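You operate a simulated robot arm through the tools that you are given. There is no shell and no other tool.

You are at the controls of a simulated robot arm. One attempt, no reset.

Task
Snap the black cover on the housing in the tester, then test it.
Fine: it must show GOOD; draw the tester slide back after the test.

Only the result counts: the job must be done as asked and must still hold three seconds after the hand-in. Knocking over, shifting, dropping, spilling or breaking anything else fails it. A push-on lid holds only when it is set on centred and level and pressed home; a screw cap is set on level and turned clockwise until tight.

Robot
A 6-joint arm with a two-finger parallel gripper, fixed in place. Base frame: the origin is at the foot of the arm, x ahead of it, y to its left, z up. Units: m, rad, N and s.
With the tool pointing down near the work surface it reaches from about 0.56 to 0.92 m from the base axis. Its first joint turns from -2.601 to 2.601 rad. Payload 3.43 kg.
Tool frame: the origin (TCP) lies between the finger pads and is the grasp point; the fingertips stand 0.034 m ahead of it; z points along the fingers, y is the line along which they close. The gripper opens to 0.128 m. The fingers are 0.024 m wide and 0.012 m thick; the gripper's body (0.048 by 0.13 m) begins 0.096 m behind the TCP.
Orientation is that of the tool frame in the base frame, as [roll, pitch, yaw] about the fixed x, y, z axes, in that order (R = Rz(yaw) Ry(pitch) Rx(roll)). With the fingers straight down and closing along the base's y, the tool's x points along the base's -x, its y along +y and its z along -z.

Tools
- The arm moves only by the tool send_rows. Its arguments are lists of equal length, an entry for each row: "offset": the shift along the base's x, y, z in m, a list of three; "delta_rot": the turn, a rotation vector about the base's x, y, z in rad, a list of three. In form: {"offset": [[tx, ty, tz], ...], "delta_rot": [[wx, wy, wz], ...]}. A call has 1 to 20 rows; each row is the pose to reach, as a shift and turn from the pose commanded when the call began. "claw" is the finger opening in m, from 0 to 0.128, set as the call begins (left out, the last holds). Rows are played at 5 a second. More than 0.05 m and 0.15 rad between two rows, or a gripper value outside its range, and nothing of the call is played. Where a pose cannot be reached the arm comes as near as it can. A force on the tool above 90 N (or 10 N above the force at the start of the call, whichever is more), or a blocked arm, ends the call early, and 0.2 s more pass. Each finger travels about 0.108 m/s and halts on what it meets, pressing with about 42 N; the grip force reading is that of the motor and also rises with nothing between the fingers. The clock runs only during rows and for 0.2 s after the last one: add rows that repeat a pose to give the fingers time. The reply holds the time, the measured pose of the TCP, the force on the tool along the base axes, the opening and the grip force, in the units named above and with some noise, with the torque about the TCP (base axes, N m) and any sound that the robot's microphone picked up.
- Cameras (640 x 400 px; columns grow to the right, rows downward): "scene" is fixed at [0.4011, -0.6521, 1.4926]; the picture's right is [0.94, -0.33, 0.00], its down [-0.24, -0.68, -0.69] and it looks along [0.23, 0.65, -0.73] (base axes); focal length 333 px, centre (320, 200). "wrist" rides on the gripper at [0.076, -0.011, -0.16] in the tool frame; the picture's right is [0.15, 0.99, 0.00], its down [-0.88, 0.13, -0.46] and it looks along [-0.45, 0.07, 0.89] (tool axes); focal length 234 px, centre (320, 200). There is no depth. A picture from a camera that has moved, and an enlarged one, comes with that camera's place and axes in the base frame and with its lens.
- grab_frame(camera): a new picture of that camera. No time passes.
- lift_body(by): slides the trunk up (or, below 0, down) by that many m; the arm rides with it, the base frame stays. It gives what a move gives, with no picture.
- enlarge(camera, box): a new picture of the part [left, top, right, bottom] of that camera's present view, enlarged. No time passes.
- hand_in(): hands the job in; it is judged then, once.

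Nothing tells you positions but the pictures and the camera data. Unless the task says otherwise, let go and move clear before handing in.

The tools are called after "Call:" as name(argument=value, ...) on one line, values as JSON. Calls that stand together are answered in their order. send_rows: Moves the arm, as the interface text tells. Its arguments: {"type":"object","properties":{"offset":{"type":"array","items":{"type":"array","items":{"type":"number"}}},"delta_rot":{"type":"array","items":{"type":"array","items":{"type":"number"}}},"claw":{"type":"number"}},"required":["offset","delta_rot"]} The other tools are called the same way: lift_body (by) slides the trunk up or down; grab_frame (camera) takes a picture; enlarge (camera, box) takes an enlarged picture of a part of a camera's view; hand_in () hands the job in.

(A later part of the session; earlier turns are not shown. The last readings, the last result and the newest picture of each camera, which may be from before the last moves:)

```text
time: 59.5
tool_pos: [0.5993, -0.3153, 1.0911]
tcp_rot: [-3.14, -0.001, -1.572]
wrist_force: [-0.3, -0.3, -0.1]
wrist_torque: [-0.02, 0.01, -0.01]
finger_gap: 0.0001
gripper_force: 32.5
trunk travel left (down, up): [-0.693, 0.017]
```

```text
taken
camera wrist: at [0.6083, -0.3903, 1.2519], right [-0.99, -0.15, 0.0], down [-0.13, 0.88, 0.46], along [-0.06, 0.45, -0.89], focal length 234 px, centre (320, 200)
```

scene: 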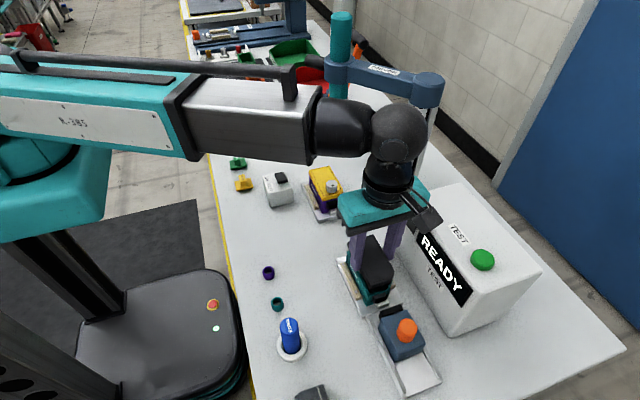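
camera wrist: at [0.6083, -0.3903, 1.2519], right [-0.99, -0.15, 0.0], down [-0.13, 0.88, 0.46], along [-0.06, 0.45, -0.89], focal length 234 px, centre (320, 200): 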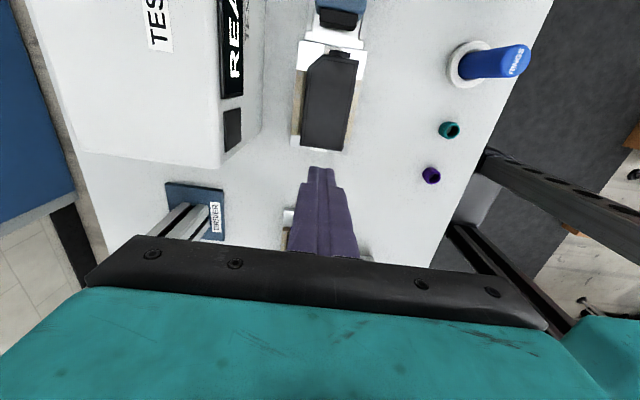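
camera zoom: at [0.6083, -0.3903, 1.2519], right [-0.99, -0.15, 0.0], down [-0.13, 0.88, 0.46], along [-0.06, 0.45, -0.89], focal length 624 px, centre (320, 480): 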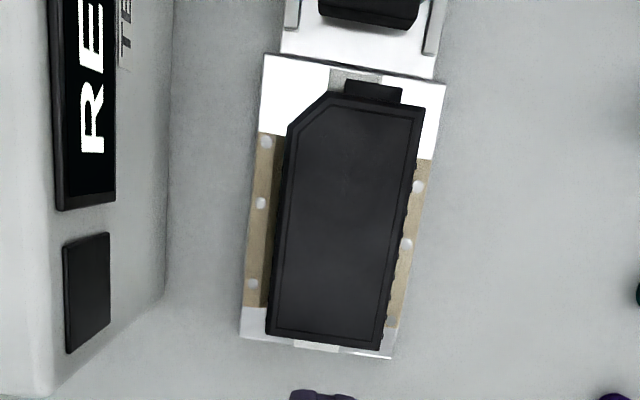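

Call:
enlarge(camera="scene", box=[355, 265, 400, 310])

Call:
enlarge(camera="scene", box=[335, 230, 380, 275])

Call:
enlarge(camera="scene", box=[360, 235, 405, 280])

Call:
enlarge(camera="scene", box=[305, 170, 350, 215])

Call:
enlarge(camera="wrist", box=[295, 45, 365, 155])

```text
8.89 times, centred on (378, 288) of scene
camera zoom: at [0.4011, -0.6521, 1.4926], right [0.94, -0.33, 0.0], down [-0.24, -0.68, -0.69], along [0.23, 0.65, -0.73], focal length 2960 px, centre (-191, -578)
```

zoom: 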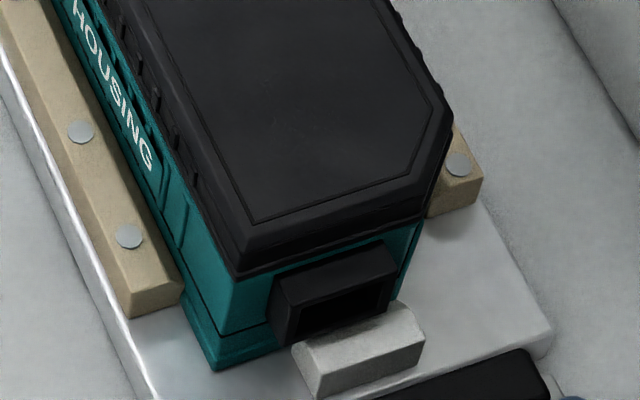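

```text
8.89 times, centred on (358, 252) of scene
camera zoom: at [0.4011, -0.6521, 1.4926], right [0.94, -0.33, 0.0], down [-0.24, -0.68, -0.69], along [0.23, 0.65, -0.73], focal length 2960 px, centre (-13, -267)
```

zoom: 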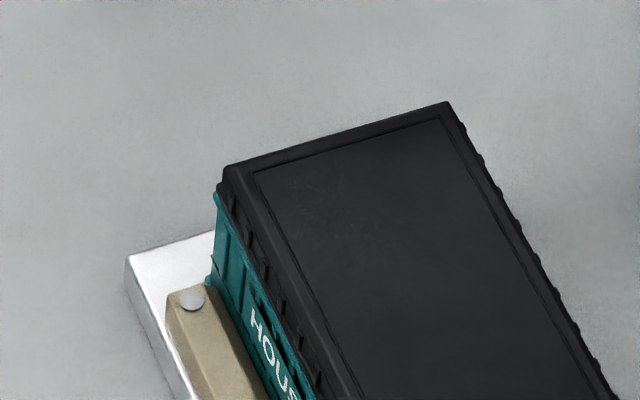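

```text
8.89 times, centred on (382, 258) of scene
camera zoom: at [0.4011, -0.6521, 1.4926], right [0.94, -0.33, 0.0], down [-0.24, -0.68, -0.69], along [0.23, 0.65, -0.73], focal length 2960 px, centre (-236, -311)
```

zoom: 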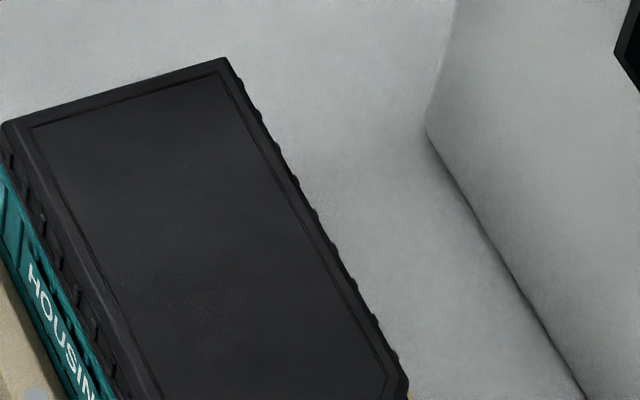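

```text
8.89 times, centred on (328, 192) of scene
camera zoom: at [0.4011, -0.6521, 1.4926], right [0.94, -0.33, 0.0], down [-0.24, -0.68, -0.69], along [0.23, 0.65, -0.73], focal length 2960 px, centre (253, 267)
```

zoom: 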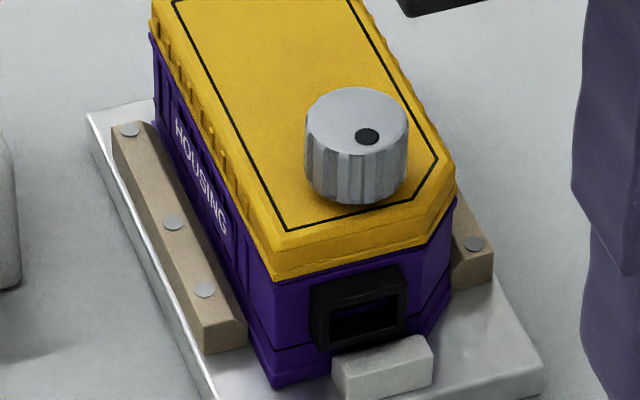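

```text
3.64 times, centred on (330, 100) of wrist
camera zoom: at [0.6083, -0.3903, 1.2519], right [-0.99, -0.15, 0.0], down [-0.13, 0.88, 0.46], along [-0.06, 0.45, -0.89], focal length 852 px, centre (284, 564)
```

zoom: 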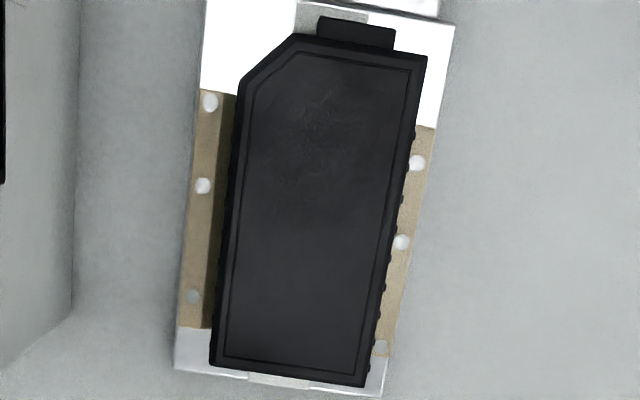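

The cover appears aligned and flush, but I heard no click. I'll press again at the centre, up to about 85 N, with a small x correction to cancel the side force, and hold it.

Call:
send_rows(offset=[[-0.0005, -0.02, -0.01], [-0.0005, -0.05, -0.03], [-0.0005, -0.05, -0.07], [-0.0005, -0.05, -0.088], [-0.0005, -0.05, -0.094], [0.0, -0.05, -0.096], [0.0, -0.05, -0.098], [0.0003, -0.05, -0.0995], [0.0003, -0.05, -0.0995], [0.0003, -0.05, -0.0995]], delta_rot=[[0, 0, 0], [0, 0, 0], [0, 0, 0], [0, 0, 0], [0, 0, 0], [0, 0, 0], [0, 0, 0], [0, 0, 0], [0, 0, 0], [0, 0, 0]])

Call:
enlarge(camera="scene", box=[340, 235, 410, 310])

```text
time: 61.7
tool_pos: [0.5988, -0.3669, 0.9967]
tcp_rot: [-3.131, -0.005, -1.573]
wrist_force: [0.9, -6.6, 60.1]
wrist_torque: [-0.18, -0.01, -0.03]
finger_gap: 0.0001
gripper_force: 32.7
trunk travel left (down, up): [-0.693, 0.017]
```

```text
5.33 times, centred on (375, 272) of scene
camera zoom: at [0.4011, -0.6521, 1.4926], right [0.94, -0.33, 0.0], down [-0.24, -0.68, -0.69], along [0.23, 0.65, -0.73], focal length 1776 px, centre (27, -187)
```

zoom: 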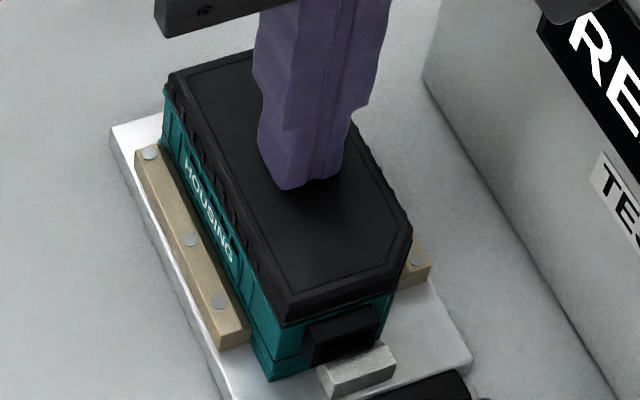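

Call:
send_rows(offset=[[0, 0, -0.0008], [0, 0, -0.0015], [0, 0, -0.002], [0, 0, -0.0022], [0, 0, -0.0022]], delta_rot=[[0, 0, 0], [0, 0, 0], [0, 0, 0], [0, 0, 0], [0, 0, 0]])

Call:
enlarge(camera="scene", box=[340, 235, 410, 310])

```text
time: 62.9
tool_pos: [0.5977, -0.3662, 0.9978]
tcp_rot: [-3.127, -0.006, -1.572]
wrist_force: [3.0, -10.9, 74.2]
wrist_torque: [-0.24, -0.07, -0.02]
finger_gap: 0.0001
gripper_force: 33.8
trunk travel left (down, up): [-0.693, 0.017]
```

```text
5.33 times, centred on (375, 272) of scene
camera zoom: at [0.4011, -0.6521, 1.4926], right [0.94, -0.33, 0.0], down [-0.24, -0.68, -0.69], along [0.23, 0.65, -0.73], focal length 1776 px, centre (27, -187)
```

zoom: 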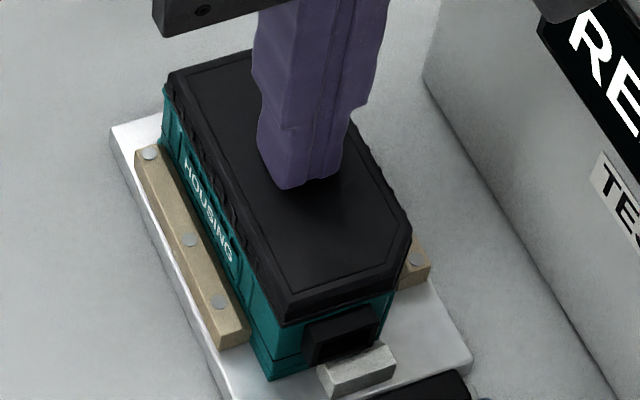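

There is no further motion at 74 N. By my estimate the skirt sits 40 mm above the base, the same as the seated yellow cover, so the cover appears to be home. I'll back off and look at the slide and connector.

Call:
send_rows(offset=[[0, 0, 0.006], [0, 0, 0.02], [0, 0, 0.06], [0, 0, 0.1], [0, 0, 0.12]], delta_rot=[[0, 0, 0], [0, 0, 0], [0, 0, 0], [0, 0, 0], [0, 0, 0]])

Call:
grab_frame(camera="wrist")

Call:
enlarge(camera="scene", box=[355, 265, 445, 355])

Call:
enlarge(camera="scene", box=[340, 235, 410, 310])

```text
time: 64.1
tool_pos: [0.5993, -0.3672, 1.1098]
tcp_rot: [-3.141, -0.002, -1.569]
wrist_force: [-1.0, 0.0, -0.7]
wrist_torque: [-0.04, 0.0, 0.03]
finger_gap: 0.0002
gripper_force: 33.0
trunk travel left (down, up): [-0.693, 0.017]
```

```text
taken
camera wrist: at [0.609, -0.4424, 1.2688], right [-0.99, -0.15, 0.0], down [-0.13, 0.88, 0.46], along [-0.06, 0.45, -0.89], focal length 234 px, centre (320, 200)
```

wrist: 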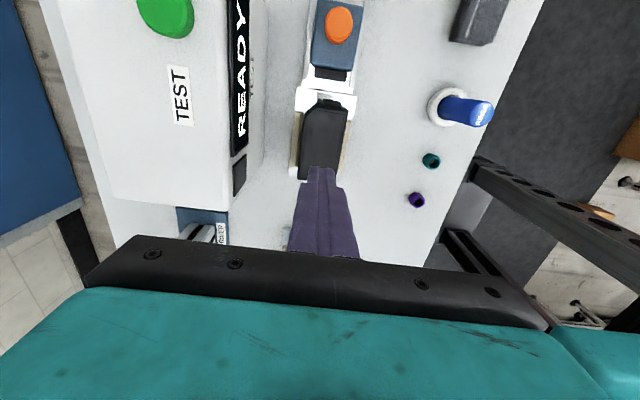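

```text
4.44 times, centred on (400, 310) of scene
camera zoom: at [0.4011, -0.6521, 1.4926], right [0.94, -0.33, 0.0], down [-0.24, -0.68, -0.69], along [0.23, 0.65, -0.73], focal length 1480 px, centre (-36, -289)
```

zoom: 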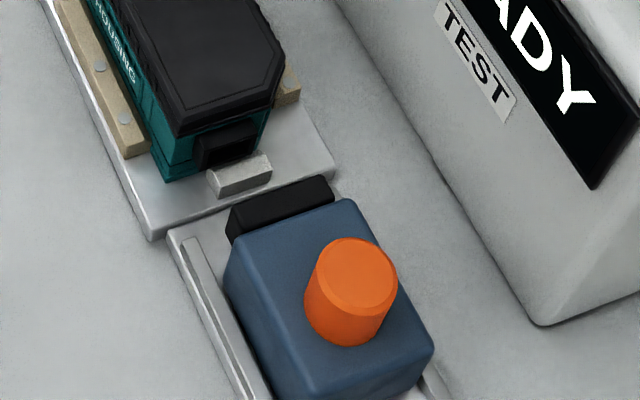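

```text
5.33 times, centred on (375, 272) of scene
camera zoom: at [0.4011, -0.6521, 1.4926], right [0.94, -0.33, 0.0], down [-0.24, -0.68, -0.69], along [0.23, 0.65, -0.73], focal length 1776 px, centre (27, -187)
```

zoom: 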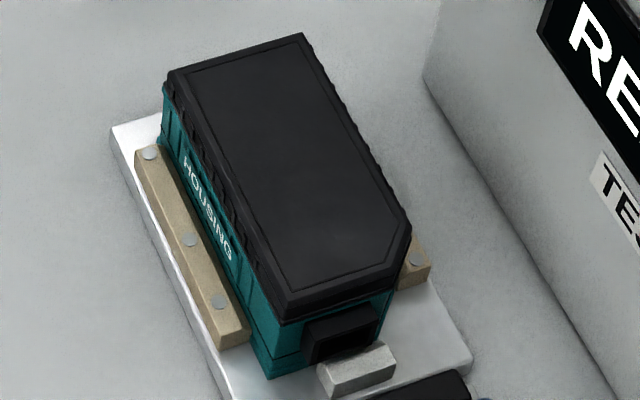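

Call:
enlarge(camera="scene", box=[355, 265, 400, 310])

Call:
enlarge(camera="scene", box=[335, 230, 380, 275])

Call:
enlarge(camera="wrist", box=[285, 80, 365, 190])

```text
8.89 times, centred on (378, 288) of scene
camera zoom: at [0.4011, -0.6521, 1.4926], right [0.94, -0.33, 0.0], down [-0.24, -0.68, -0.69], along [0.23, 0.65, -0.73], focal length 2960 px, centre (-191, -578)
```

zoom: 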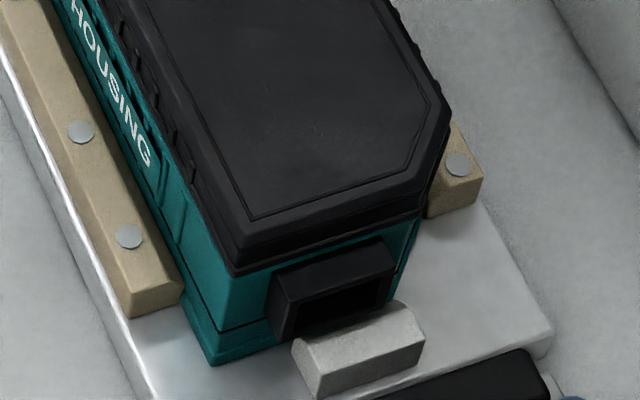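

```text
8.89 times, centred on (358, 252) of scene
camera zoom: at [0.4011, -0.6521, 1.4926], right [0.94, -0.33, 0.0], down [-0.24, -0.68, -0.69], along [0.23, 0.65, -0.73], focal length 2960 px, centre (-13, -267)
```

zoom: 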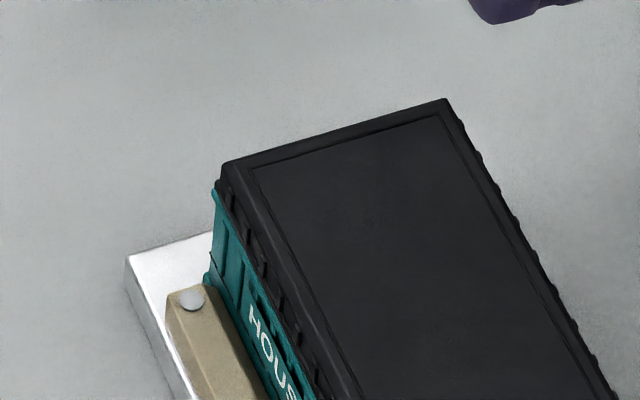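

```text
3.64 times, centred on (325, 135) of wrist
camera zoom: at [0.609, -0.4424, 1.2688], right [-0.99, -0.15, 0.0], down [-0.13, 0.88, 0.46], along [-0.06, 0.45, -0.89], focal length 852 px, centre (302, 436)
```

zoom: 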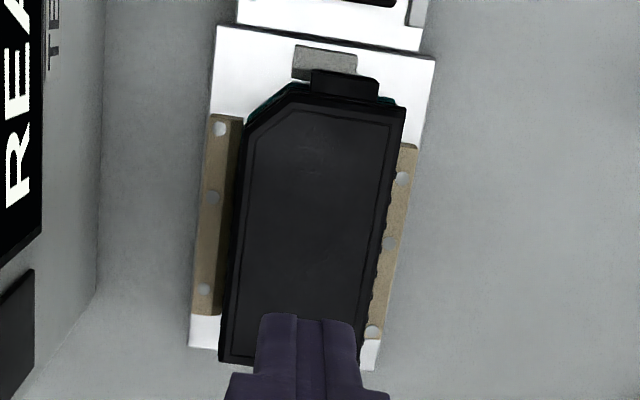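

The housing and cover sit together in the fixture; they shifted only a millimetre or two within the fixture's play. Next is the slide. I'll turn the tool so the fingers close along y and move near the orange knob (about 0.598, -0.495), staying high.

Call:
send_rows(offset=[[0, 0, 0], [0, 0, 0], [0, -0.01, 0], [0, -0.02, 0], [0, -0.03, 0], [0, -0.04, 0], [0, -0.05, 0], [0, -0.05, 0], [0, -0.05, 0], [0, -0.05, 0], [0, -0.05, 0]], delta_rot=[[0, 0, -0.143], [0, 0, -0.286], [0, 0, -0.429], [0, 0, -0.572], [0, 0, -0.715], [0, 0, -0.858], [0, 0, -1.001], [0, 0, -1.144], [0, 0, -1.287], [0, 0, -1.43], [0, 0, -1.572]], claw=0.06)

Call:
grab_frame(camera="wrist")

Call:
grab_frame(camera="scene")

```text
time: 66.5
tool_pos: [0.5999, -0.4166, 1.1119]
tcp_rot: [-3.138, 0.001, 3.138]
wrist_force: [0.1, 0.9, 0.6]
wrist_torque: [0.01, -0.02, 0.02]
finger_gap: 0.06
gripper_force: 0.1
trunk travel left (down, up): [-0.693, 0.017]
```

```text
taken
camera wrist: at [0.5223, -0.4256, 1.2705], right [-0.14, 0.99, 0.0], down [0.88, 0.13, 0.46], along [0.45, 0.06, -0.89], focal length 234 px, centre (320, 200)
```

wrist: 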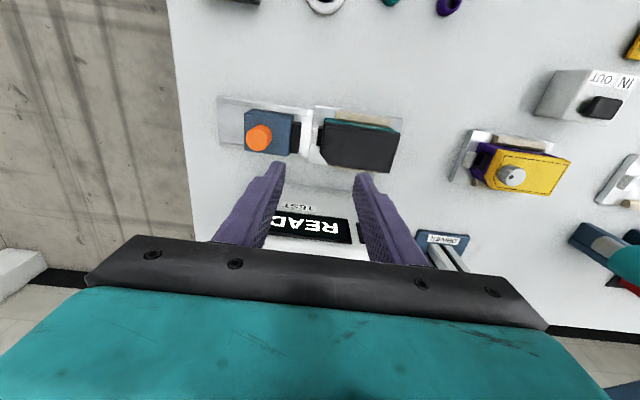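

```text
taken
```

scene: 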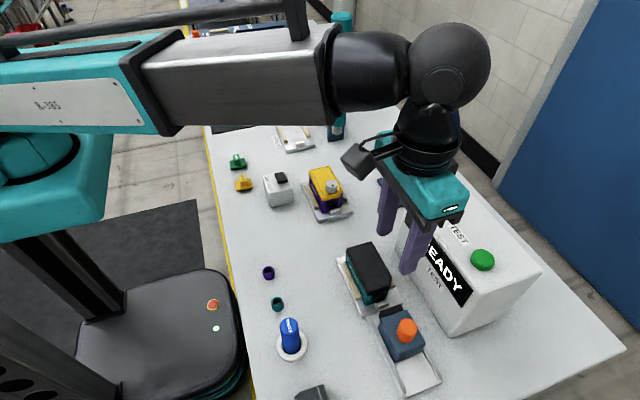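

Call:
enlarge(camera="wrist", box=[300, 95, 410, 180])

Call:
enlarge(camera="wrist", box=[215, 85, 335, 170])

Call:
enlarge(camera="wrist", box=[450, 120, 580, 200])

```text
4.71 times, centred on (355, 138) of wrist
camera zoom: at [0.5223, -0.4256, 1.2705], right [-0.14, 0.99, 0.0], down [0.88, 0.13, 0.46], along [0.45, 0.06, -0.89], focal length 1102 px, centre (155, 494)
```

zoom: 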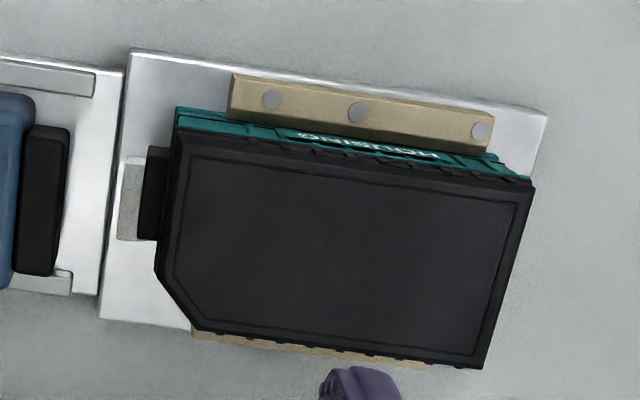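

```text
4.71 times, centred on (275, 128) of wrist
camera zoom: at [0.5223, -0.4256, 1.2705], right [-0.14, 0.99, 0.0], down [0.88, 0.13, 0.46], along [0.45, 0.06, -0.89], focal length 1102 px, centre (532, 541)
```

zoom: 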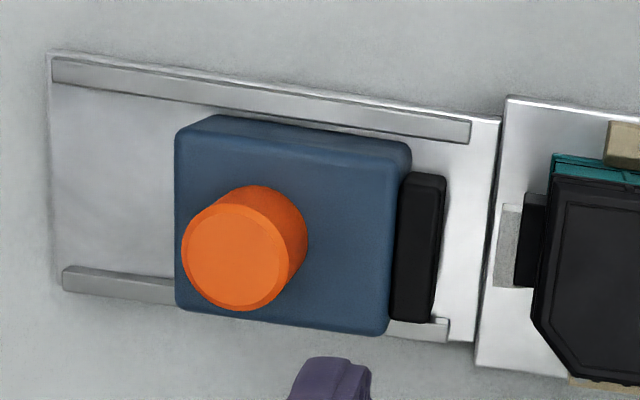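

```text
4.92 times, centred on (515, 160) of wrist
camera zoom: at [0.5223, -0.4256, 1.2705], right [-0.14, 0.99, 0.0], down [0.88, 0.13, 0.46], along [0.45, 0.06, -0.89], focal length 1153 px, centre (-640, 397)
```

zoom: 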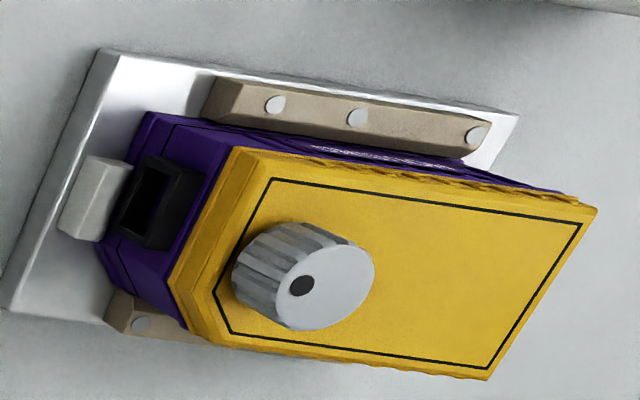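

The cover is square on the housing. The knob triangulates to (0.5985, -0.495) with its top at z≈0.98 and the block top at about 0.942. I'll move over it and descend with the jaws open to 0.06.

Call:
send_rows(offset=[[-0.0005, -0.04, 0], [-0.0015, -0.0784, -0.01], [-0.0015, -0.0784, -0.05], [-0.0015, -0.0784, -0.09], [-0.0015, -0.0784, -0.11], [-0.0015, -0.0784, -0.11]], delta_rot=[[0, 0, 0], [0, 0, 0.003], [0, 0, 0.003], [0, 0, 0.003], [0, 0, 0.003], [0, 0, 0.003]])

Call:
enlarge(camera="scene", box=[350, 260, 460, 360])

Call:
enlarge(camera="wrist", box=[220, 100, 420, 250])

```text
time: 67.9
tool_pos: [0.5998, -0.4947, 0.9983]
tcp_rot: [-3.138, 0.002, 3.141]
wrist_force: [0.5, -0.6, 0.6]
wrist_torque: [-0.01, -0.02, 0.01]
finger_gap: 0.0601
gripper_force: 0.0
trunk travel left (down, up): [-0.693, 0.017]
```

```text
4.00 times, centred on (405, 310) of scene
camera zoom: at [0.4011, -0.6521, 1.4926], right [0.94, -0.33, 0.0], down [-0.24, -0.68, -0.69], along [0.23, 0.65, -0.73], focal length 1332 px, centre (-20, -240)
```

zoom: 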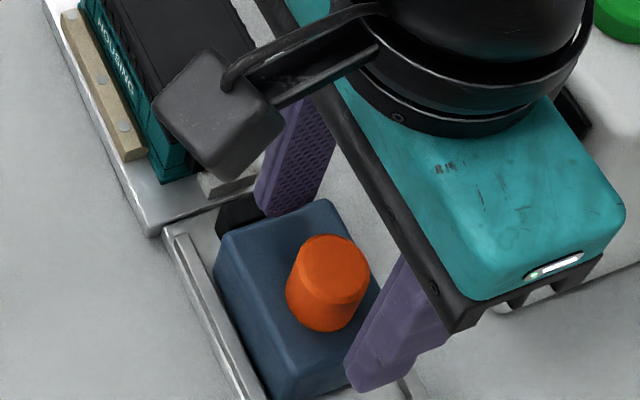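

```text
2.67 times, centred on (320, 175) of wrist
camera zoom: at [0.5217, -0.5047, 1.1589], right [-0.15, 0.99, 0.0], down [0.88, 0.13, 0.46], along [0.45, 0.06, -0.89], focal length 624 px, centre (320, 267)
```

zoom: 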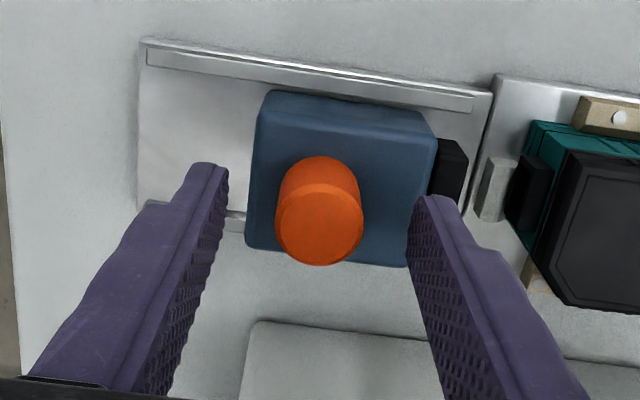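

The fingers straddle the knob symmetrically. Lowering 14 mm and closing on it.

Call:
send_rows(offset=[[-0.0015, 0.0005, -0.007], [-0.0015, 0.0005, -0.014], [-0.0015, 0.0005, -0.014]], delta_rot=[[0, 0, 0], [0, 0, 0], [0, 0, 0]])

Call:
send_rows(offset=[[0, 0, 0], [0, 0, 0], [0, 0, 0], [0, 0, 0]], delta_rot=[[0, 0, 0], [0, 0, 0], [0, 0, 0], [0, 0, 0]], claw=0.01)

Call:
enlarge(camera="wrist", box=[220, 100, 420, 250])

```text
time: 68.7
tool_pos: [0.5971, -0.4944, 0.9879]
tcp_rot: [-3.138, 0.002, -3.14]
wrist_force: [1.9, -0.2, 10.3]
wrist_torque: [0.33, 0.03, -0.07]
finger_gap: 0.0599
gripper_force: 0.0
trunk travel left (down, up): [-0.693, 0.017]
```

```text
time: 69.7
tool_pos: [0.597, -0.495, 0.9854]
tcp_rot: [-3.139, 0.001, -3.141]
wrist_force: [1.5, -2.7, 14.4]
wrist_torque: [0.98, 0.14, -0.14]
finger_gap: 0.0272
gripper_force: 45.0
trunk travel left (down, up): [-0.693, 0.017]
```

```text
2.67 times, centred on (320, 175) of wrist
camera zoom: at [0.519, -0.5046, 1.1461], right [-0.15, 0.99, 0.0], down [0.88, 0.13, 0.46], along [0.45, 0.06, -0.89], focal length 624 px, centre (320, 267)
```

zoom: 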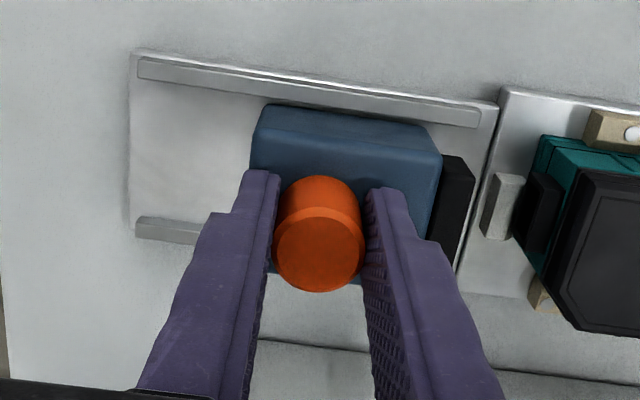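

The knob is gripped; the fingertips were lightly touching the block, so I'll ease up 2 mm. Then I'll push the slide toward the housing (+y) in steps.

Call:
send_rows(offset=[[0, 0, 0.002], [0, 0.005, 0.002], [0, 0.01, 0.002], [0, 0.015, 0.002], [0, 0.02, 0.002], [0, 0.02, 0.002]], delta_rot=[[0, 0, 0], [0, 0, 0], [0, 0, 0], [0, 0, 0], [0, 0, 0], [0, 0, 0]])

Call:
enlarge(camera="scene", box=[340, 250, 460, 350])

Call:
enlarge(camera="wrist", box=[240, 100, 440, 250])

```text
time: 71.1
tool_pos: [0.5973, -0.4736, 0.9867]
tcp_rot: [-3.141, -0.005, -3.139]
wrist_force: [-6.9, 5.0, -14.8]
wrist_torque: [1.14, 0.4, 0.04]
finger_gap: 0.0272
gripper_force: 45.4
trunk travel left (down, up): [-0.693, 0.017]
```

```text
4.00 times, centred on (400, 300) of scene
camera zoom: at [0.4011, -0.6521, 1.4926], right [0.94, -0.33, 0.0], down [-0.24, -0.68, -0.69], along [0.23, 0.65, -0.73], focal length 1332 px, centre (0, -200)
```

zoom: 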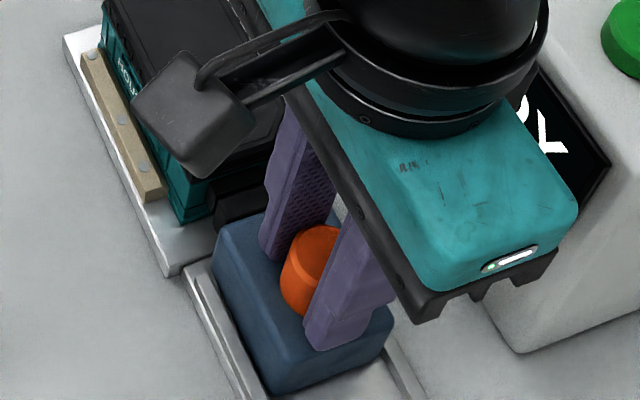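

```text
2.67 times, centred on (340, 175) of wrist
camera zoom: at [0.5199, -0.4835, 1.1464], right [-0.15, 0.99, 0.0], down [0.88, 0.13, 0.45], along [0.45, 0.07, -0.89], focal length 624 px, centre (267, 267)
```

zoom: 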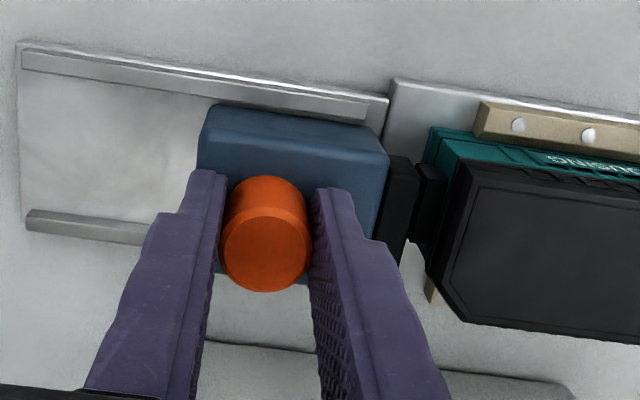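

The slide moves freely and the plug nose is close to the socket. I'll lower 1 mm to take out the upward pull and continue in small steps.

Call:
send_rows(offset=[[0, 0.002, -0.001], [0, 0.004, -0.001], [0, 0.006, -0.001], [0, 0.008, -0.001], [0, 0.008, -0.001]], delta_rot=[[0, 0, 0], [0, 0, 0], [0, 0, 0], [0, 0, 0], [0, 0, 0]])

Call:
enlarge(camera="wrist", box=[240, 100, 440, 250])

```text
time: 72.3
tool_pos: [0.5976, -0.4714, 0.9868]
tcp_rot: [-3.132, 0.001, 3.139]
wrist_force: [-3.7, -29.0, -6.4]
wrist_torque: [0.49, 0.1, 0.07]
finger_gap: 0.0274
gripper_force: 44.8
trunk travel left (down, up): [-0.693, 0.017]
```

```text
2.67 times, centred on (340, 175) of wrist
camera zoom: at [0.5191, -0.4803, 1.1462], right [-0.14, 0.99, -0.01], down [0.88, 0.13, 0.46], along [0.45, 0.06, -0.89], focal length 624 px, centre (267, 267)
```

zoom: 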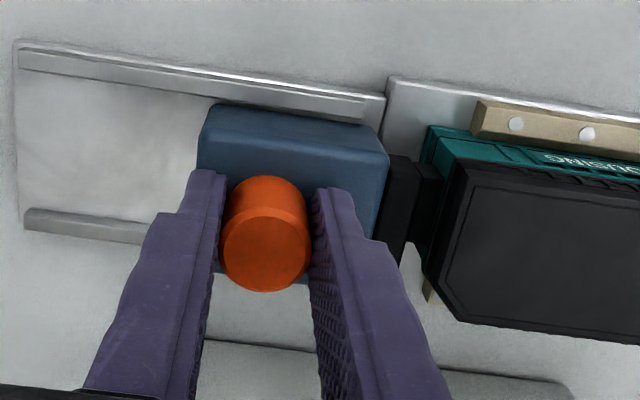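

The nose has met the socket at 29 N. I'll look more closely at the contact and push a little further.

Call:
send_rows(offset=[[0, 0.001, 0], [0, 0.002, 0], [0, 0.003, 0], [0, 0.003, 0]], delta_rot=[[0, 0, 0], [0, 0, 0], [0, 0, 0], [0, 0, 0]])

Call:
enlarge(camera="wrist", box=[330, 130, 420, 210])

Call:
enlarge(camera="scene", box=[355, 265, 415, 320])

Call:
grab_frame(camera="scene")

```text
time: 73.3
tool_pos: [0.596, -0.4715, 0.9859]
tcp_rot: [-3.128, 0.0, 3.14]
wrist_force: [6.9, -50.4, 9.1]
wrist_torque: [0.99, 0.56, -0.07]
finger_gap: 0.0276
gripper_force: 44.9
trunk travel left (down, up): [-0.693, 0.017]
```

```text
5.00 times, centred on (375, 170) of wrist
camera zoom: at [0.5189, -0.4792, 1.1462], right [-0.15, 0.99, -0.01], down [0.88, 0.14, 0.46], along [0.45, 0.05, -0.89], focal length 1171 px, centre (45, 350)
```

zoom: 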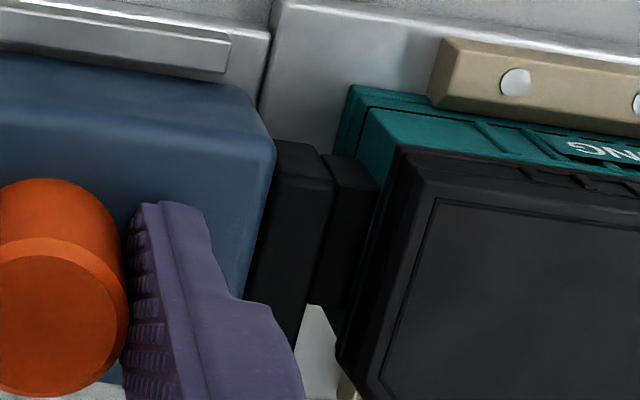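

```text
7.27 times, centred on (385, 292) of scene
camera zoom: at [0.4011, -0.6521, 1.4926], right [0.94, -0.33, 0.0], down [-0.24, -0.68, -0.69], along [0.23, 0.65, -0.73], focal length 2422 px, centre (-153, -473)
```

zoom: 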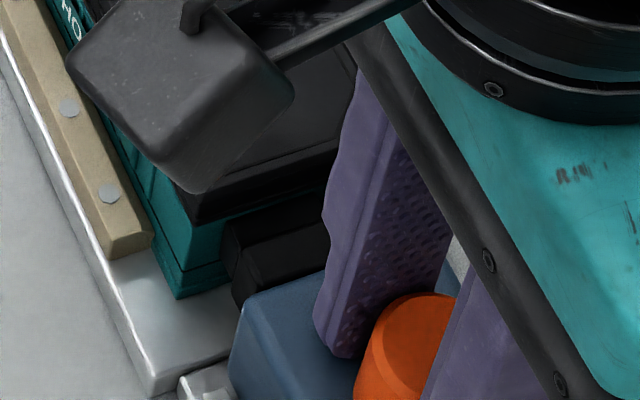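

```text
taken
```

scene: 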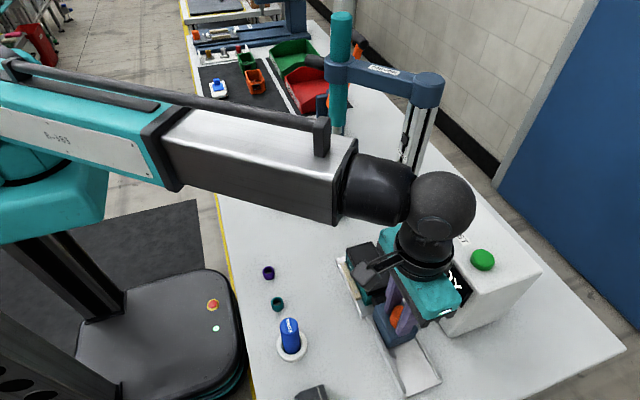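

The plug is firmly against the socket at 50 N with no further travel. I'll relieve the push, release the knob, rise, and check that the slide stays.

Call:
send_rows(offset=[[0, -0.003, 0], [0, -0.006, 0], [0, -0.006, 0]], delta_rot=[[0, 0, 0], [0, 0, 0], [0, 0, 0]])

Call:
send_rows(offset=[[0, 0, 0], [0, 0, 0], [0, 0, 0]], delta_rot=[[0, 0, 0], [0, 0, 0], [0, 0, 0]], claw=0.056)

Call:
send_rows(offset=[[0, 0, 0.02], [0, 0, 0.05], [0, 0, 0.09], [0, 0, 0.13], [0, 0, 0.16]], delta_rot=[[0, 0, 0], [0, 0, 0], [0, 0, 0], [0, 0, 0], [0, 0, 0]])

Call:
grab_frame(camera="wrist")

Call:
grab_frame(camera="scene")

```text
time: 74.1
tool_pos: [0.5968, -0.4711, 0.9867]
tcp_rot: [-3.137, -0.001, -3.14]
wrist_force: [3.8, -26.4, 9.2]
wrist_torque: [0.06, -0.27, -0.08]
finger_gap: 0.0275
gripper_force: 44.7
trunk travel left (down, up): [-0.693, 0.017]
```

```text
time: 74.9
tool_pos: [0.5973, -0.4679, 0.9872]
tcp_rot: [-3.138, 0.0, 3.142]
wrist_force: [0.9, -0.1, -0.3]
wrist_torque: [0.01, 0.0, 0.02]
finger_gap: 0.0556
gripper_force: 0.1
trunk travel left (down, up): [-0.693, 0.017]
```

```text
time: 76.1
tool_pos: [0.5982, -0.4666, 1.1466]
tcp_rot: [-3.139, 0.0, -3.139]
wrist_force: [0.2, -0.1, 0.7]
wrist_torque: [-0.03, -0.01, 0.04]
finger_gap: 0.0562
gripper_force: 0.1
trunk travel left (down, up): [-0.693, 0.017]
```

```text
taken
camera wrist: at [0.5207, -0.4767, 1.3063], right [-0.15, 0.99, 0.0], down [0.88, 0.13, 0.46], along [0.45, 0.06, -0.89], focal length 234 px, centre (320, 200)
```

wrist: 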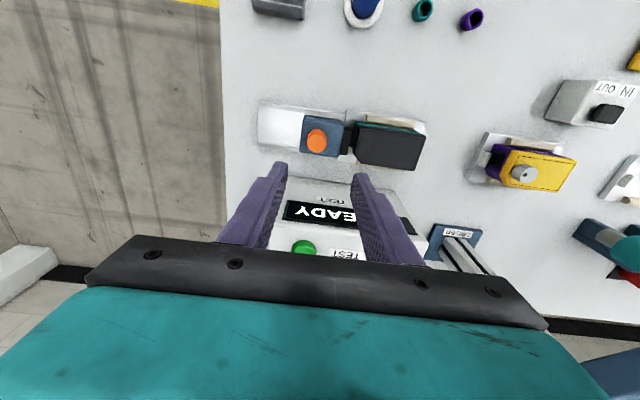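

```text
taken
```

scene: 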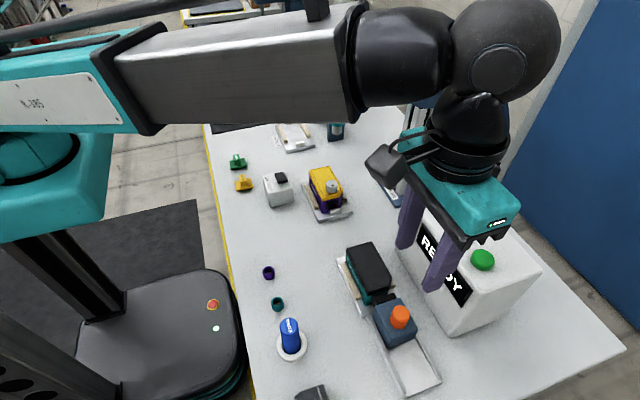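

The slide stays engaged. Now I'll go above the green TEST button at about (0.724, -0.469) with the fingers closed and check the aim before pressing.

Call:
send_rows(offset=[[0.03, 0, 0], [0.06, 0, 0], [0.09, 0, 0], [0.12, -0.001, 0], [0.126, -0.002, 0], [0.126, -0.002, 0]], delta_rot=[[0, 0, 0], [0, 0, 0], [0, 0, 0], [0, 0, 0], [0, 0, 0], [0, 0, 0]], claw=0.0)

Call:
grab_frame(camera="wrist")

Call:
enlarge(camera="scene", box=[400, 180, 560, 300])

Call:
enlarge(camera="scene", box=[340, 235, 440, 335])

```text
time: 77.5
tool_pos: [0.7232, -0.4696, 1.1453]
tcp_rot: [-3.139, -0.001, -3.139]
wrist_force: [0.2, -0.1, 1.2]
wrist_torque: [-0.02, -0.03, 0.05]
finger_gap: 0.0
gripper_force: 33.1
trunk travel left (down, up): [-0.693, 0.017]
```

```text
taken
camera wrist: at [0.6462, -0.4791, 1.3062], right [-0.15, 0.99, 0.0], down [0.88, 0.13, 0.46], along [0.45, 0.06, -0.89], focal length 234 px, centre (320, 200)
```

wrist: 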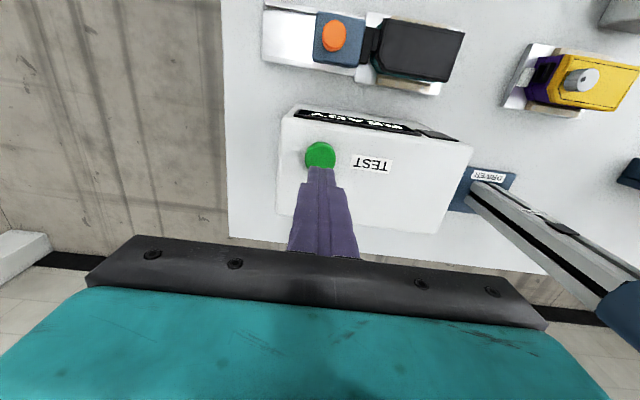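

```text
3.33 times, centred on (480, 240) of scene
camera zoom: at [0.4011, -0.6521, 1.4926], right [0.94, -0.33, 0.0], down [-0.24, -0.68, -0.69], along [0.23, 0.65, -0.73], focal length 1110 px, centre (-213, 67)
```

zoom: 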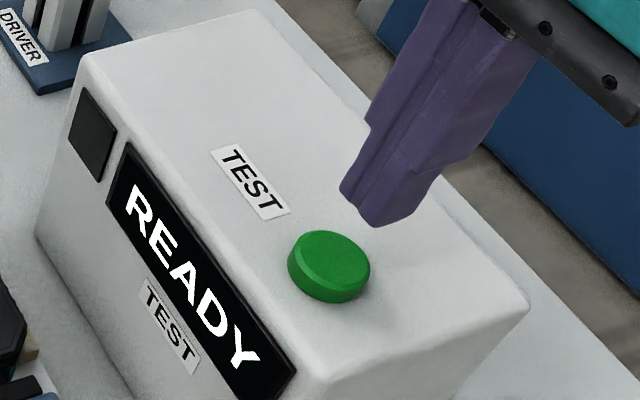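

```text
4.00 times, centred on (390, 285) of scene
camera zoom: at [0.4011, -0.6521, 1.4926], right [0.94, -0.33, 0.0], down [-0.24, -0.68, -0.69], along [0.23, 0.65, -0.73], focal length 1332 px, centre (40, -140)
```

zoom: 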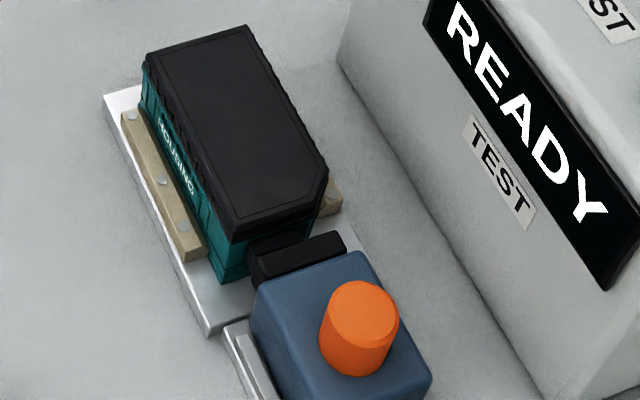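

Both views put the button at about x=0.715, so I'll shift 8 mm back and descend until the button is pressed.

Call:
send_rows(offset=[[-0.008, 0, 0], [-0.008, 0, -0.02], [-0.008, 0, -0.034], [-0.008, 0, -0.038], [-0.008, 0, -0.042], [-0.008, 0, -0.044]], delta_rot=[[0, 0, 0], [0, 0, 0], [0, 0, 0], [0, 0, 0], [0, 0, 0], [0, 0, 0]])

Call:
enlarge(camera="scene", box=[400, 180, 560, 300])

```text
time: 78.9
tool_pos: [0.7151, -0.4699, 1.1053]
tcp_rot: [-3.136, 0.002, -3.14]
wrist_force: [4.3, 1.4, 10.9]
wrist_torque: [0.04, -0.06, 0.05]
finger_gap: 0.0003
gripper_force: 32.7
trunk travel left (down, up): [-0.693, 0.017]
heard: click
```

```text
3.33 times, centred on (480, 240) of scene
camera zoom: at [0.4011, -0.6521, 1.4926], right [0.94, -0.33, 0.0], down [-0.24, -0.68, -0.69], along [0.23, 0.65, -0.73], focal length 1110 px, centre (-213, 67)
```

zoom: 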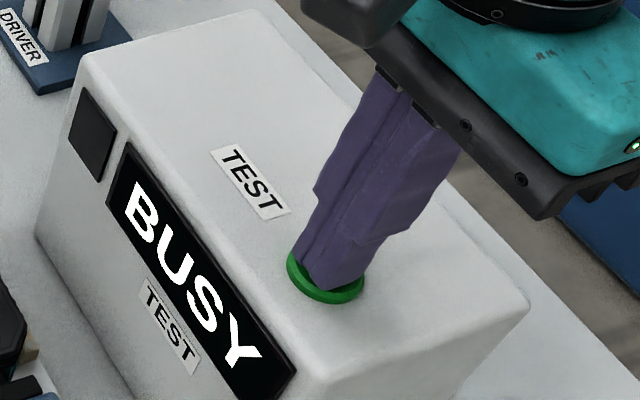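

The button clicked and the display shows BUSY, so the test is running. I'll lift off the button and wait for the result.

Call:
send_rows(offset=[[0, 0, 0.01], [0, 0, 0.03], [0, 0, 0.05], [0, 0, 0.05], [0, 0, 0.05], [0, 0, 0.05], [0, 0, 0.05], [0, 0, 0.05], [0, 0, 0.05], [0, 0, 0.05]], delta_rot=[[0, 0, 0], [0, 0, 0], [0, 0, 0], [0, 0, 0], [0, 0, 0], [0, 0, 0], [0, 0, 0], [0, 0, 0], [0, 0, 0], [0, 0, 0]])

Call:
enlarge(camera="scene", box=[400, 180, 560, 300])

```text
time: 81.1
tool_pos: [0.7156, -0.4722, 1.1538]
tcp_rot: [-3.138, 0.001, -3.141]
wrist_force: [-0.8, -0.3, -0.5]
wrist_torque: [-0.01, -0.01, 0.03]
finger_gap: 0.0002
gripper_force: 32.6
trunk travel left (down, up): [-0.693, 0.017]
```

```text
3.33 times, centred on (480, 240) of scene
camera zoom: at [0.4011, -0.6521, 1.4926], right [0.94, -0.33, 0.0], down [-0.24, -0.68, -0.69], along [0.23, 0.65, -0.73], focal length 1110 px, centre (-213, 67)
```

zoom: 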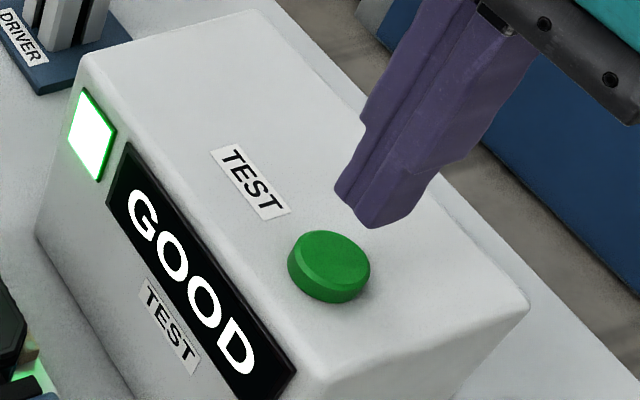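

The display shows GOOD. Before drawing the slide back, I want to double-check that the cover is really snapped, because I never heard a click from it. I'll compare the seam with the seated yellow cover.

Call:
enlarge(camera="scene", box=[355, 280, 395, 305])

Call:
enlarge(camera="scene", box=[312, 195, 352, 220])

Call:
enlarge(camera="scene", box=[340, 245, 372, 265])

Call:
enlarge(camera="scene", box=[304, 165, 336, 185])

Call:
enlarge(camera="wrist", box=[300, 0, 480, 110])

```text
16.00 times, centred on (375, 292) of scene
camera zoom: at [0.4011, -0.6521, 1.4926], right [0.94, -0.33, 0.0], down [-0.24, -0.68, -0.69], along [0.23, 0.65, -0.73], focal length 5328 px, centre (-560, -1280)
```

zoom: 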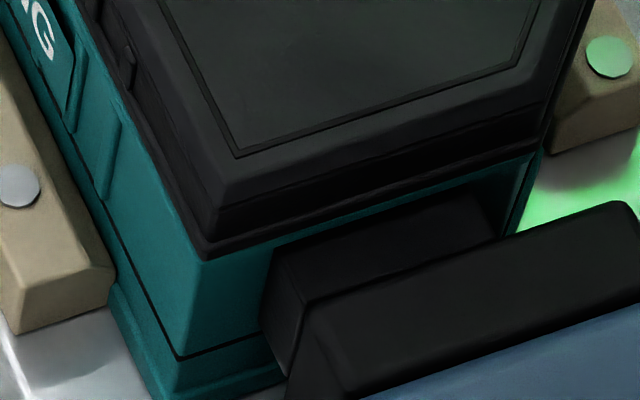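

```text
16.00 times, centred on (332, 208) of scene
camera zoom: at [0.4011, -0.6521, 1.4926], right [0.94, -0.33, 0.0], down [-0.24, -0.68, -0.69], along [0.23, 0.65, -0.73], focal length 5328 px, centre (128, 80)
```

zoom: 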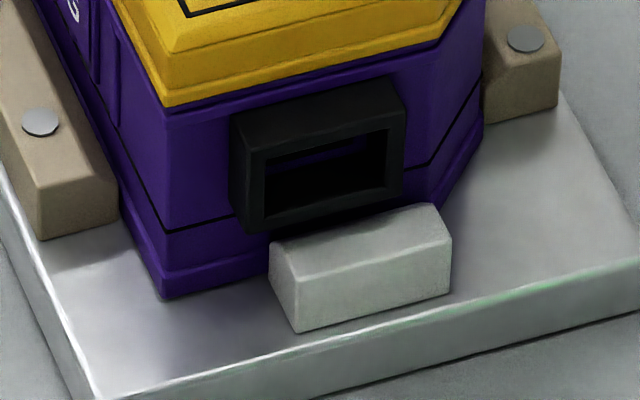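

```text
16.00 times, centred on (356, 255) of scene
camera zoom: at [0.4011, -0.6521, 1.4926], right [0.94, -0.33, 0.0], down [-0.24, -0.68, -0.69], along [0.23, 0.65, -0.73], focal length 5328 px, centre (-256, -680)
```

zoom: 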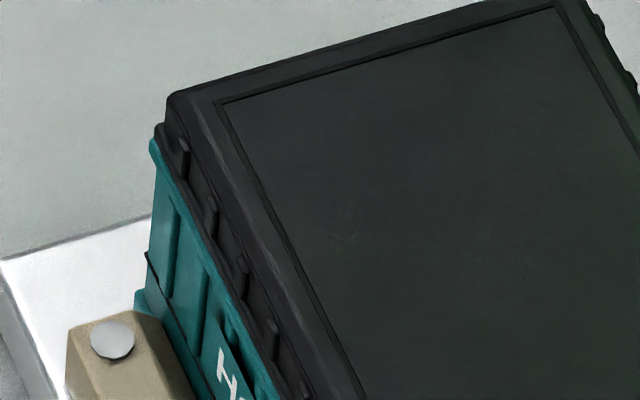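

```text
16.00 times, centred on (320, 175) of scene
camera zoom: at [0.4011, -0.6521, 1.4926], right [0.94, -0.33, 0.0], down [-0.24, -0.68, -0.69], along [0.23, 0.65, -0.73], focal length 5328 px, centre (320, 600)
```

zoom: 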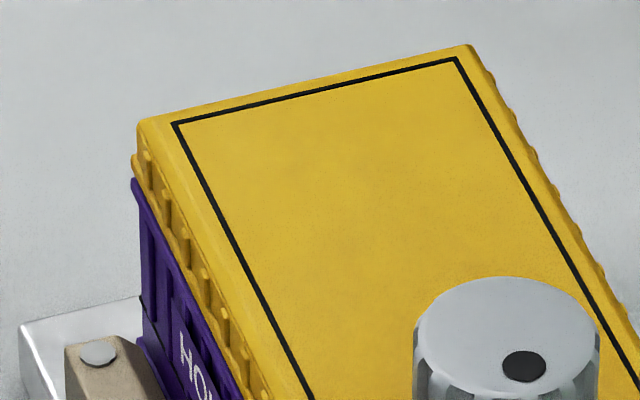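

```text
3.56 times, centred on (390, 55) of wrist
camera zoom: at [0.6376, -0.4825, 1.3138], right [-0.15, 0.99, 0.0], down [0.88, 0.13, 0.46], along [0.45, 0.06, -0.89], focal length 833 px, centre (71, 716)
```

zoom: 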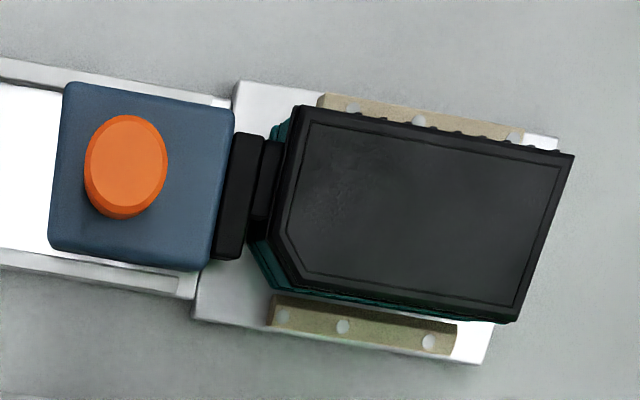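

The seam height and shape match the seated yellow cover. I'll draw the slide back first, then do a gentle pull check on the cover. Going back to the knob with open jaws.

Call:
send_rows(offset=[[-0.04, 0, 0], [-0.08, 0.001, 0], [-0.118, 0.0015, 0], [-0.118, 0.0015, -0.04], [-0.118, 0.0015, -0.08], [-0.118, 0.0015, -0.12], [-0.118, 0.0015, -0.14], [-0.118, 0.0015, -0.14]], delta_rot=[[0, 0, 0], [0, 0, 0], [0, 0, 0], [0, 0, 0], [0, 0, 0], [0, 0, 0], [0, 0, 0], [0, 0, 0]], claw=0.056)

Call:
enlarge(camera="wrist", box=[220, 100, 420, 250])

```text
time: 82.9
tool_pos: [0.596, -0.4693, 1.0133]
tcp_rot: [-3.138, -0.002, -3.141]
wrist_force: [-0.1, 0.0, 0.0]
wrist_torque: [0.01, 0.03, 0.0]
finger_gap: 0.0561
gripper_force: 0.1
trunk travel left (down, up): [-0.693, 0.017]
```

```text
2.67 times, centred on (320, 175) of wrist
camera zoom: at [0.518, -0.4802, 1.1736], right [-0.15, 0.99, 0.0], down [0.88, 0.13, 0.46], along [0.45, 0.06, -0.89], focal length 624 px, centre (320, 267)
```

zoom: 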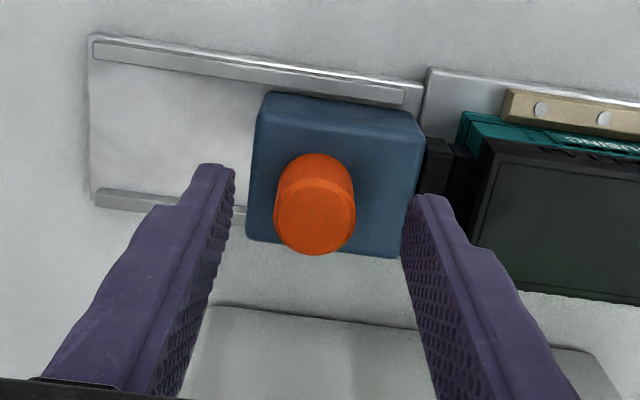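

Call:
send_rows(offset=[[0, -0.001, -0.012], [0, -0.001, -0.024], [0, -0.001, -0.024]], delta_rot=[[0, 0, 0], [0, 0, 0], [0, 0, 0]])

Call:
send_rows(offset=[[0, 0, 0], [0, 0, 0], [0, 0, 0], [0, 0, 0]], delta_rot=[[0, 0, 0], [0, 0, 0], [0, 0, 0], [0, 0, 0]], claw=0.01)

Call:
send_rows(offset=[[0, -0.003, 0], [0, -0.008, 0], [0, -0.013, 0], [0, -0.018, 0], [0, -0.023, 0], [0, -0.027, 0], [0, -0.027, 0]], delta_rot=[[0, 0, 0], [0, 0, 0], [0, 0, 0], [0, 0, 0], [0, 0, 0], [0, 0, 0], [0, 0, 0]])

Call:
enlarge(camera="wrist", box=[220, 80, 460, 250])

Call:
grab_frame(camera="scene")

```text
time: 83.7
tool_pos: [0.5964, -0.4705, 0.9894]
tcp_rot: [-3.138, 0.001, -3.138]
wrist_force: [-0.1, 0.3, 0.3]
wrist_torque: [-0.04, 0.01, 0.01]
finger_gap: 0.0556
gripper_force: 0.0
trunk travel left (down, up): [-0.693, 0.017]
```

```text
time: 84.7
tool_pos: [0.5955, -0.4718, 0.9904]
tcp_rot: [-3.138, -0.001, -3.141]
wrist_force: [1.1, -6.7, 1.5]
wrist_torque: [0.59, -0.06, -0.1]
finger_gap: 0.0272
gripper_force: 45.0
trunk travel left (down, up): [-0.693, 0.017]
```

```text
time: 86.3
tool_pos: [0.5963, -0.494, 0.99]
tcp_rot: [-3.14, 0.0, -3.139]
wrist_force: [0.3, 9.5, 9.1]
wrist_torque: [1.04, -0.19, -0.06]
finger_gap: 0.0276
gripper_force: 45.4
trunk travel left (down, up): [-0.693, 0.017]
```

```text
2.35 times, centred on (340, 165) of wrist
camera zoom: at [0.5188, -0.5055, 1.1497], right [-0.15, 0.99, 0.0], down [0.88, 0.13, 0.46], along [0.45, 0.07, -0.89], focal length 551 px, centre (273, 282)
```

zoom: 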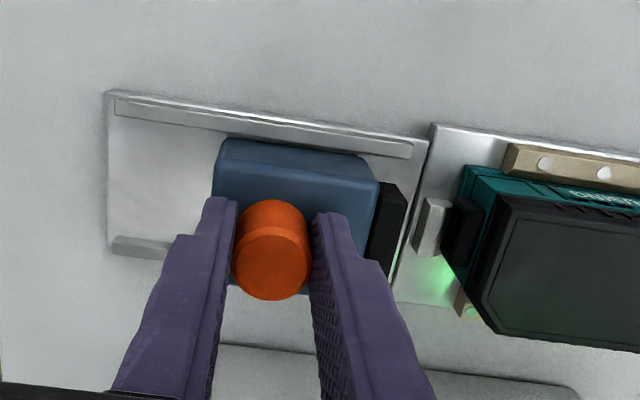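

```text
taken
```

scene: 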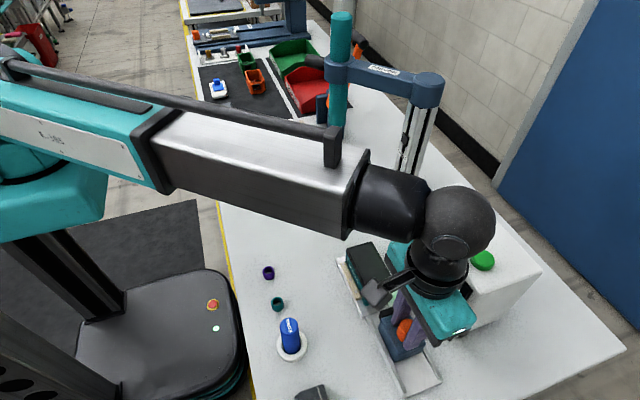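

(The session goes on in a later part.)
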